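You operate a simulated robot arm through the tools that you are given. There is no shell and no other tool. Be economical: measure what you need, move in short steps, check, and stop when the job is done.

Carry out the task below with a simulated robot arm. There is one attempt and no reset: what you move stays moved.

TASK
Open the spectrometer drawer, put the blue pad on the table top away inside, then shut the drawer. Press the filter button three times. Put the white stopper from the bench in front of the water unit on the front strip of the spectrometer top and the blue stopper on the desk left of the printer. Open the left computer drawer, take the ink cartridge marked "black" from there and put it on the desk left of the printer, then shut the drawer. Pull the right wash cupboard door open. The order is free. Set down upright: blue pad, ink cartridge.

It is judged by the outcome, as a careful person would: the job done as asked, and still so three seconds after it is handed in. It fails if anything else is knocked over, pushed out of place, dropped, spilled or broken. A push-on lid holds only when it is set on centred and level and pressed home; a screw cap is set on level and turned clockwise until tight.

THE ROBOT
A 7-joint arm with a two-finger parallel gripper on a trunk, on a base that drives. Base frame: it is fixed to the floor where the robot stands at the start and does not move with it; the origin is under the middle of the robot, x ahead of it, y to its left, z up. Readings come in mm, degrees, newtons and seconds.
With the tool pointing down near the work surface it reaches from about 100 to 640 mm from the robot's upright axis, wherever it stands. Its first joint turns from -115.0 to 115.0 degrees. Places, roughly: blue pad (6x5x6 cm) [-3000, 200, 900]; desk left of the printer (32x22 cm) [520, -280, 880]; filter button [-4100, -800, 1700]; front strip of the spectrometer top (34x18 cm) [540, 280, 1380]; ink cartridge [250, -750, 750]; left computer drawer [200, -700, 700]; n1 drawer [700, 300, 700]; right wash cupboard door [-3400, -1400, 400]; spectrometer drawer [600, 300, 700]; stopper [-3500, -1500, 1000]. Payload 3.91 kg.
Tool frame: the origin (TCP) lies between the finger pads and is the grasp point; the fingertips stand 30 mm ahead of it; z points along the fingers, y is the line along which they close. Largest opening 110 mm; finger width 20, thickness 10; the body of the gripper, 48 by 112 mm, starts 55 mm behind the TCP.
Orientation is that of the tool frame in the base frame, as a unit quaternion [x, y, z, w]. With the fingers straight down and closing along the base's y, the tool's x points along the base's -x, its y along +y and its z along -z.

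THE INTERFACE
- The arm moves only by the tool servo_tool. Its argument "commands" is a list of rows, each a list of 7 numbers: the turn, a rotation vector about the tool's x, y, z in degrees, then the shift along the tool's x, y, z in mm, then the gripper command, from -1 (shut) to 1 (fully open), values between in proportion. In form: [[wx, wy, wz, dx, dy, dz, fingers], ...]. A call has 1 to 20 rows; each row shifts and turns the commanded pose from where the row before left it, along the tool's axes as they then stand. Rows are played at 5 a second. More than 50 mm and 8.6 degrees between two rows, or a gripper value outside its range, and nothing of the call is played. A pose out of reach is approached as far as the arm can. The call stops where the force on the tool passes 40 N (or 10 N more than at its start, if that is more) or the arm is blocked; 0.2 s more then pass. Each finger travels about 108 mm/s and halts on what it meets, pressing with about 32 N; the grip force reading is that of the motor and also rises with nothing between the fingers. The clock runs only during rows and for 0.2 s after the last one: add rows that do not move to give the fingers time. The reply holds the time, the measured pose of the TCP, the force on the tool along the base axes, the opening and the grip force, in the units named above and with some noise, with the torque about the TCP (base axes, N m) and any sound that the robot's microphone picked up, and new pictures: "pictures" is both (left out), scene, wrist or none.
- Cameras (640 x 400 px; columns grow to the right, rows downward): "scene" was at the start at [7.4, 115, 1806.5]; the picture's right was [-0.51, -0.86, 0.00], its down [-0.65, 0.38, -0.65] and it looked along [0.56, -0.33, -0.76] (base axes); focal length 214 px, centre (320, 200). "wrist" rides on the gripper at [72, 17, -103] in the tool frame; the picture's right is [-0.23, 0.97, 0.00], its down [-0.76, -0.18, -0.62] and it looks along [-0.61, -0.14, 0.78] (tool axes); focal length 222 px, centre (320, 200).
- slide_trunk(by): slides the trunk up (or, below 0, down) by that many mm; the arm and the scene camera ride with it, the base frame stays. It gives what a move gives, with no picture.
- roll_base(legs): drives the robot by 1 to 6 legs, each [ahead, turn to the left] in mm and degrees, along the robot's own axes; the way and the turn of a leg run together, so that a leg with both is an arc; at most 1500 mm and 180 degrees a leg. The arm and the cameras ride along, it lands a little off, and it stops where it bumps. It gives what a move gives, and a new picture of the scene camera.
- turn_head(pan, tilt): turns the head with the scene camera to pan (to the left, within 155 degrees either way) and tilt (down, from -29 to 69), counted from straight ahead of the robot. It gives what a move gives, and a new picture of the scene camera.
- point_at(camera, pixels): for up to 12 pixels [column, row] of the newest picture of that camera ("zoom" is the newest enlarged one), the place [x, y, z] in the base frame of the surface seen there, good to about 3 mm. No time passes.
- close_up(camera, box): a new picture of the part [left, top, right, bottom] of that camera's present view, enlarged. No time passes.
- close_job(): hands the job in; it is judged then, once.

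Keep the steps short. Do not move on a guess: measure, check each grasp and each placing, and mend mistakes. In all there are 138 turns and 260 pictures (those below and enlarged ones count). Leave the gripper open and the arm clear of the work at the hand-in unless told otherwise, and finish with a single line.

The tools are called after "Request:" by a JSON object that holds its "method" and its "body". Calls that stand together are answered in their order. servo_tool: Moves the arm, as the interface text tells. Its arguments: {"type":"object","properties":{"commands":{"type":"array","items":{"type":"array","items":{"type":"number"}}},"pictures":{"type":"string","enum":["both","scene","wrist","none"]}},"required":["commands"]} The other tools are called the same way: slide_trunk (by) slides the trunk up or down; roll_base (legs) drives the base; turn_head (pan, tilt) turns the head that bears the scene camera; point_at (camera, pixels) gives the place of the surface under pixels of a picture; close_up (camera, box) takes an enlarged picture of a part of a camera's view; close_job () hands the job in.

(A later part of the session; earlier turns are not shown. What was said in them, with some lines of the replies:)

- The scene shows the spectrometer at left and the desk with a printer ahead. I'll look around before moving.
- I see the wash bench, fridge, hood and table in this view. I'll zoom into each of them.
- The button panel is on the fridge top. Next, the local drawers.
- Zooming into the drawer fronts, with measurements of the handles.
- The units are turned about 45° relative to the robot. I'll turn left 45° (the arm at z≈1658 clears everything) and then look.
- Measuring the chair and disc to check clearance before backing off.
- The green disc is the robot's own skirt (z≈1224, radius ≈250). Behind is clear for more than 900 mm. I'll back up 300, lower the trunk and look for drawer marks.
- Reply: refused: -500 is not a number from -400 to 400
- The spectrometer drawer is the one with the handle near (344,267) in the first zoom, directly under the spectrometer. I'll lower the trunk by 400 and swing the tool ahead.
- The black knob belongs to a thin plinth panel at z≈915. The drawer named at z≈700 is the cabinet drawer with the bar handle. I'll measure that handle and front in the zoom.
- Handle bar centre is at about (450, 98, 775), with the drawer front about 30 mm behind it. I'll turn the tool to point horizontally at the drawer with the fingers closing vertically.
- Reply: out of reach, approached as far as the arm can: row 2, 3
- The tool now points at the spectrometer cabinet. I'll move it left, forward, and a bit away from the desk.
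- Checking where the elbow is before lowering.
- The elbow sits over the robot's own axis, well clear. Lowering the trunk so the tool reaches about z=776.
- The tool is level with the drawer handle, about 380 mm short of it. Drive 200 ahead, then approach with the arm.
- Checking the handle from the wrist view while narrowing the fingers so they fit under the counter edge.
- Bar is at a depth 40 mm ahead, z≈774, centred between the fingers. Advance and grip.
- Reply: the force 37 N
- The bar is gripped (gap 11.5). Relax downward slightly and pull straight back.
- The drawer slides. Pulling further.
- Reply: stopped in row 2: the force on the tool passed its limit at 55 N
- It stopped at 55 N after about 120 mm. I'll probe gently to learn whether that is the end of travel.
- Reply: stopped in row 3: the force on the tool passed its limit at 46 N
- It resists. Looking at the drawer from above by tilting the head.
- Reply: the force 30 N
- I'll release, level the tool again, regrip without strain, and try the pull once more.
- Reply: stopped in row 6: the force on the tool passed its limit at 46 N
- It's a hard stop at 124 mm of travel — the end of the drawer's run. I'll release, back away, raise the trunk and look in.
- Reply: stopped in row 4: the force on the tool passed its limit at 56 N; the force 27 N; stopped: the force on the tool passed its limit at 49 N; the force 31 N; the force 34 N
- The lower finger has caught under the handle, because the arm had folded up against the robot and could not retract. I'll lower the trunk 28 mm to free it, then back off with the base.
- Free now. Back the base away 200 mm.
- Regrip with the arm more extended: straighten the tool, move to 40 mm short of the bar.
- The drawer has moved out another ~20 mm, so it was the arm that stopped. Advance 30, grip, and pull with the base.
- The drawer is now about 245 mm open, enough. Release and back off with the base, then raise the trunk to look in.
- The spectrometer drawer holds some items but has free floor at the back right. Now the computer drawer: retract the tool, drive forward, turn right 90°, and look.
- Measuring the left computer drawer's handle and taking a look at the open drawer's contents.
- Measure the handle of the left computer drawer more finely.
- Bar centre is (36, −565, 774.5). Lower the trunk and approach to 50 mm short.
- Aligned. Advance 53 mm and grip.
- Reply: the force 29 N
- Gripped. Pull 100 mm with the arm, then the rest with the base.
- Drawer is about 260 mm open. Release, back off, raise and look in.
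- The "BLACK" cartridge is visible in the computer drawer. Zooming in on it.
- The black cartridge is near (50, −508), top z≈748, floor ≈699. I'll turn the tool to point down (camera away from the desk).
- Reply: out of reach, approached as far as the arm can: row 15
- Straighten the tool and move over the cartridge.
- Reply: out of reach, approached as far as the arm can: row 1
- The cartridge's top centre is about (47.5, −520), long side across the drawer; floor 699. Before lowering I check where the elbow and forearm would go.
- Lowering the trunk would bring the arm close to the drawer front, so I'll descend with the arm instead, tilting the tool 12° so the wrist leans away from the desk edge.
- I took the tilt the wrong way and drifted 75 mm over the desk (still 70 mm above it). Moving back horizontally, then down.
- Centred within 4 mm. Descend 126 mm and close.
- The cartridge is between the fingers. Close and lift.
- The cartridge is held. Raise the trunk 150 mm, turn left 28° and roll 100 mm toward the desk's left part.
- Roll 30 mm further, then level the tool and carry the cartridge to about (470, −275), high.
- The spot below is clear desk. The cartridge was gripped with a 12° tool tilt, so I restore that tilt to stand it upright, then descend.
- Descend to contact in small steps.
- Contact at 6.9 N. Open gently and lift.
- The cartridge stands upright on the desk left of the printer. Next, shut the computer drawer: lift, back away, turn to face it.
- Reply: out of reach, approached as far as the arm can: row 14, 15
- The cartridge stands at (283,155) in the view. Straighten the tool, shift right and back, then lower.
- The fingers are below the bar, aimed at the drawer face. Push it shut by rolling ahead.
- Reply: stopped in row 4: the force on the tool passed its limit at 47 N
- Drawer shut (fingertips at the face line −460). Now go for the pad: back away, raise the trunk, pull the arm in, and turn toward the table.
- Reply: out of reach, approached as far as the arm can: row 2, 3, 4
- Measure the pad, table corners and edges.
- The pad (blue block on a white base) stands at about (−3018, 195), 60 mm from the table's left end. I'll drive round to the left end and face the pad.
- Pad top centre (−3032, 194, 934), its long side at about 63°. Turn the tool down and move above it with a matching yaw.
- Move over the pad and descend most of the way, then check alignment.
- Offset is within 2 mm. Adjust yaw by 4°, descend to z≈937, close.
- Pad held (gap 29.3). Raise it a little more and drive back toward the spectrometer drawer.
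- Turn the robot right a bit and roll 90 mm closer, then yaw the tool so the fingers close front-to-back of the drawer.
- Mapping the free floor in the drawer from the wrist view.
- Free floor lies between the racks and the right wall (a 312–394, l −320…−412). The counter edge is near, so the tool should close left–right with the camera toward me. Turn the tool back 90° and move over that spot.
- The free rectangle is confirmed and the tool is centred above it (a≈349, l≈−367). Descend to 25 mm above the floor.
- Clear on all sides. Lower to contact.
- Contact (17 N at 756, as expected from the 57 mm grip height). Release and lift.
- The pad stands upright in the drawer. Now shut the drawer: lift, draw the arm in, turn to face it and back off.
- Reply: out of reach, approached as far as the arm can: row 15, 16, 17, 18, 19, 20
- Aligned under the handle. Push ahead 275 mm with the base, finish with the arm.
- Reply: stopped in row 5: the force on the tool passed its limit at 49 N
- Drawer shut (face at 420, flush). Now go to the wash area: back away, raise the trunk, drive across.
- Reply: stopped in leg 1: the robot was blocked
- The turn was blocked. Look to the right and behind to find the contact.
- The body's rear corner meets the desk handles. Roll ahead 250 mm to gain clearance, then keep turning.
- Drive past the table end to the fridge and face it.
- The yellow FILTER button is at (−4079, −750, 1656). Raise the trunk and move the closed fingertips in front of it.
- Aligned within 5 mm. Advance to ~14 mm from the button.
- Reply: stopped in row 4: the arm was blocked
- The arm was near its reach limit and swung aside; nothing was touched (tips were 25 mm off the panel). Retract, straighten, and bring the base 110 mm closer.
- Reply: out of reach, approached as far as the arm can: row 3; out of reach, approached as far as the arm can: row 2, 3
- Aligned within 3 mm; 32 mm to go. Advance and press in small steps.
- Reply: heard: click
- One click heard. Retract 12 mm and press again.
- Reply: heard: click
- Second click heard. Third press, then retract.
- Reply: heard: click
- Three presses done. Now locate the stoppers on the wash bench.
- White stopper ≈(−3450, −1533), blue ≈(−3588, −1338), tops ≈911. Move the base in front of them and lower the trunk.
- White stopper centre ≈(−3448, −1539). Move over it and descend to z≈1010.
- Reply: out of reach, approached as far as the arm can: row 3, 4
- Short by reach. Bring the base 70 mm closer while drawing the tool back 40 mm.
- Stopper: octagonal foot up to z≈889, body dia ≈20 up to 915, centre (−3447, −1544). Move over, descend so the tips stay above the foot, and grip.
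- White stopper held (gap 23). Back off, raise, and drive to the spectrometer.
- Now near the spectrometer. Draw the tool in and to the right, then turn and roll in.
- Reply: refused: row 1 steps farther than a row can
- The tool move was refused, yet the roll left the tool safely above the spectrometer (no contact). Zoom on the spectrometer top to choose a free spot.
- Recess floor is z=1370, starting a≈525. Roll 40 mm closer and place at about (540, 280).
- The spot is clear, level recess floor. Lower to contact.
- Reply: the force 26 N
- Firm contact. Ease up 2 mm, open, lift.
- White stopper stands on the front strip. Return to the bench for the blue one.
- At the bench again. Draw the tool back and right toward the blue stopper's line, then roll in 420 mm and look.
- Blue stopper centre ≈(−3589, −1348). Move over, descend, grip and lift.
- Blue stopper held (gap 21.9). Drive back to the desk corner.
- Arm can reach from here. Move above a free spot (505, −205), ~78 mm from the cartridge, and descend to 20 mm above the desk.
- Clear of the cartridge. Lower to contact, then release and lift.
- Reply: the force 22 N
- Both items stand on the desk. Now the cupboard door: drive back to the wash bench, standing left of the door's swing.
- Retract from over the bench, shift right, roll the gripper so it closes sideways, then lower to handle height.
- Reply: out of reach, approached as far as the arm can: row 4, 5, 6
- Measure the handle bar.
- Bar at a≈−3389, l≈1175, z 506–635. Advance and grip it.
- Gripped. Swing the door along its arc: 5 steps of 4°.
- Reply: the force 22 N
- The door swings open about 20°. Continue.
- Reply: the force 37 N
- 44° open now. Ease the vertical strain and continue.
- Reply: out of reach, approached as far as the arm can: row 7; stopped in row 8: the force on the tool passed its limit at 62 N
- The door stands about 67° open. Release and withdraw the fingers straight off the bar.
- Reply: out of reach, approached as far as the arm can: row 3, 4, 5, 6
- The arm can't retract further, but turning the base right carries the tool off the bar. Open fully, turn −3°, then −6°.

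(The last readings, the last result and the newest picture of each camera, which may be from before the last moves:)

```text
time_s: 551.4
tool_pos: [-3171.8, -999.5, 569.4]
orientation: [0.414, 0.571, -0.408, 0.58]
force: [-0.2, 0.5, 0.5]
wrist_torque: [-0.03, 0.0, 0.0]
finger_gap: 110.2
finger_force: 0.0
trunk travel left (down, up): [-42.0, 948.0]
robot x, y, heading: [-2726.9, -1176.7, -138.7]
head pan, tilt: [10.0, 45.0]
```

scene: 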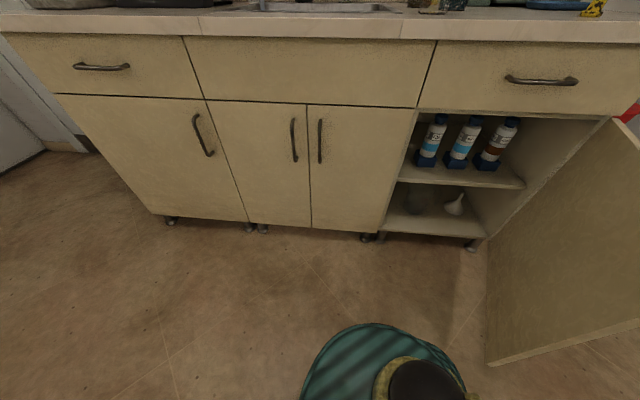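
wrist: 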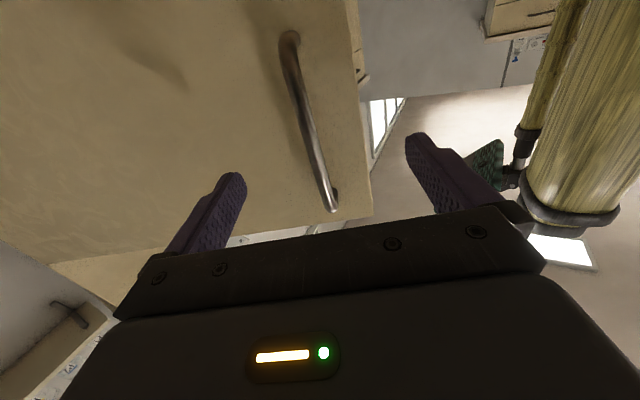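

The bar is clear of the fingertips. Turn further right, then back away and look.

Request:
{"method": "roll_base", "body": {"legs": [[0, -10], [-450, 0]]}}

Request:
{"method": "slide_trunk", "body": {"by": 400}}

Request:
{"method": "turn_head", "body": {"pan": 15, "tilt": 30}}

Request:
{"method": "point_at", "body": {"camera": "scene", "pixels": [[300, 250], [320, 250], [340, 250], [360, 250], [380, 250], [400, 250]]}}

```text
time_s: 555.4
tool_pos: [-2746.3, -689.0, 569.5]
orientation: [0.462, 0.533, -0.458, 0.541]
force: [0.2, 0.1, -0.2]
wrist_torque: [0.01, -0.04, 0.0]
finger_gap: 109.9
finger_force: 0.0
trunk travel left (down, up): [-42.0, 948.0]
robot x, y, heading: [-2340.0, -942.1, -148.8]
head pan, tilt: [10.0, 45.0]
```

scene: 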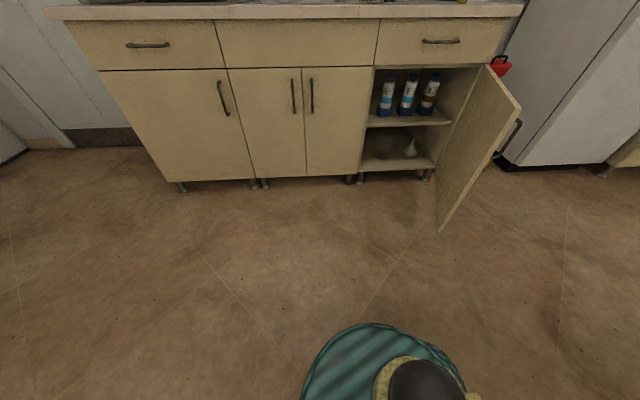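

```text
time_s: 559.2
tool_pos: [-2747.5, -689.5, 968.5]
orientation: [0.462, 0.533, -0.458, 0.541]
force: [0.0, -0.8, -0.3]
wrist_torque: [0.02, -0.01, -0.01]
finger_gap: 110.0
finger_force: 0.0
trunk travel left (down, up): [-442.0, 548.0]
robot x, y, heading: [-2341.8, -944.7, -148.9]
head pan, tilt: [10.0, 45.0]
```

```text
time_s: 560.0
tool_pos: [-2746.5, -689.6, 969.2]
orientation: [0.462, 0.533, -0.458, 0.541]
force: [0.2, -0.3, -0.4]
wrist_torque: [0.03, -0.01, 0.0]
finger_gap: 110.1
finger_force: 0.1
trunk travel left (down, up): [-442.0, 548.0]
robot x, y, heading: [-2343.0, -945.2, -148.8]
head pan, tilt: [15.0, 30.0]
```

scene: 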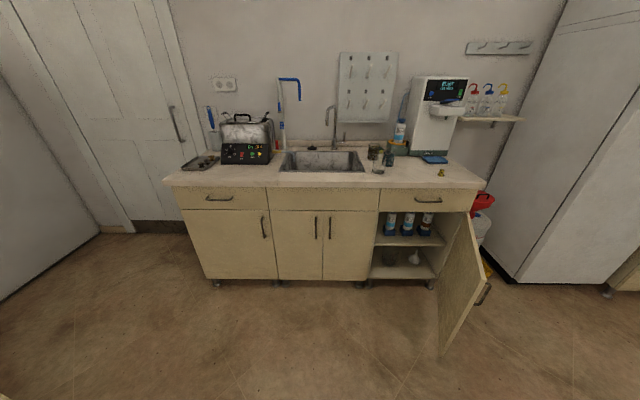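

```text
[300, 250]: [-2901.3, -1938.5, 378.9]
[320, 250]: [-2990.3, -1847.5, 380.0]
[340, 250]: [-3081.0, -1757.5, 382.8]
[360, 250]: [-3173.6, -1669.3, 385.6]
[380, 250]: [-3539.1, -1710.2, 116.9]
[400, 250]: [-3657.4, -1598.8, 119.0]
```

The door stays open at about 67°, the gripper is open and the arm is clear of everything. All the other parts were checked as they were done, so I'm handing in.

Request:
{"method": "close_job", "body": {}}

```text
The job is handed in.
```

The whole job is done and handed in: pad in the shut spectrometer drawer, filter button pressed three times, white stopper on the spectrometer's front strip, blue stopper and black ink cartridge on the desk left of the printer, computer drawer shut, and right wash cupboard door standing about 67° open.
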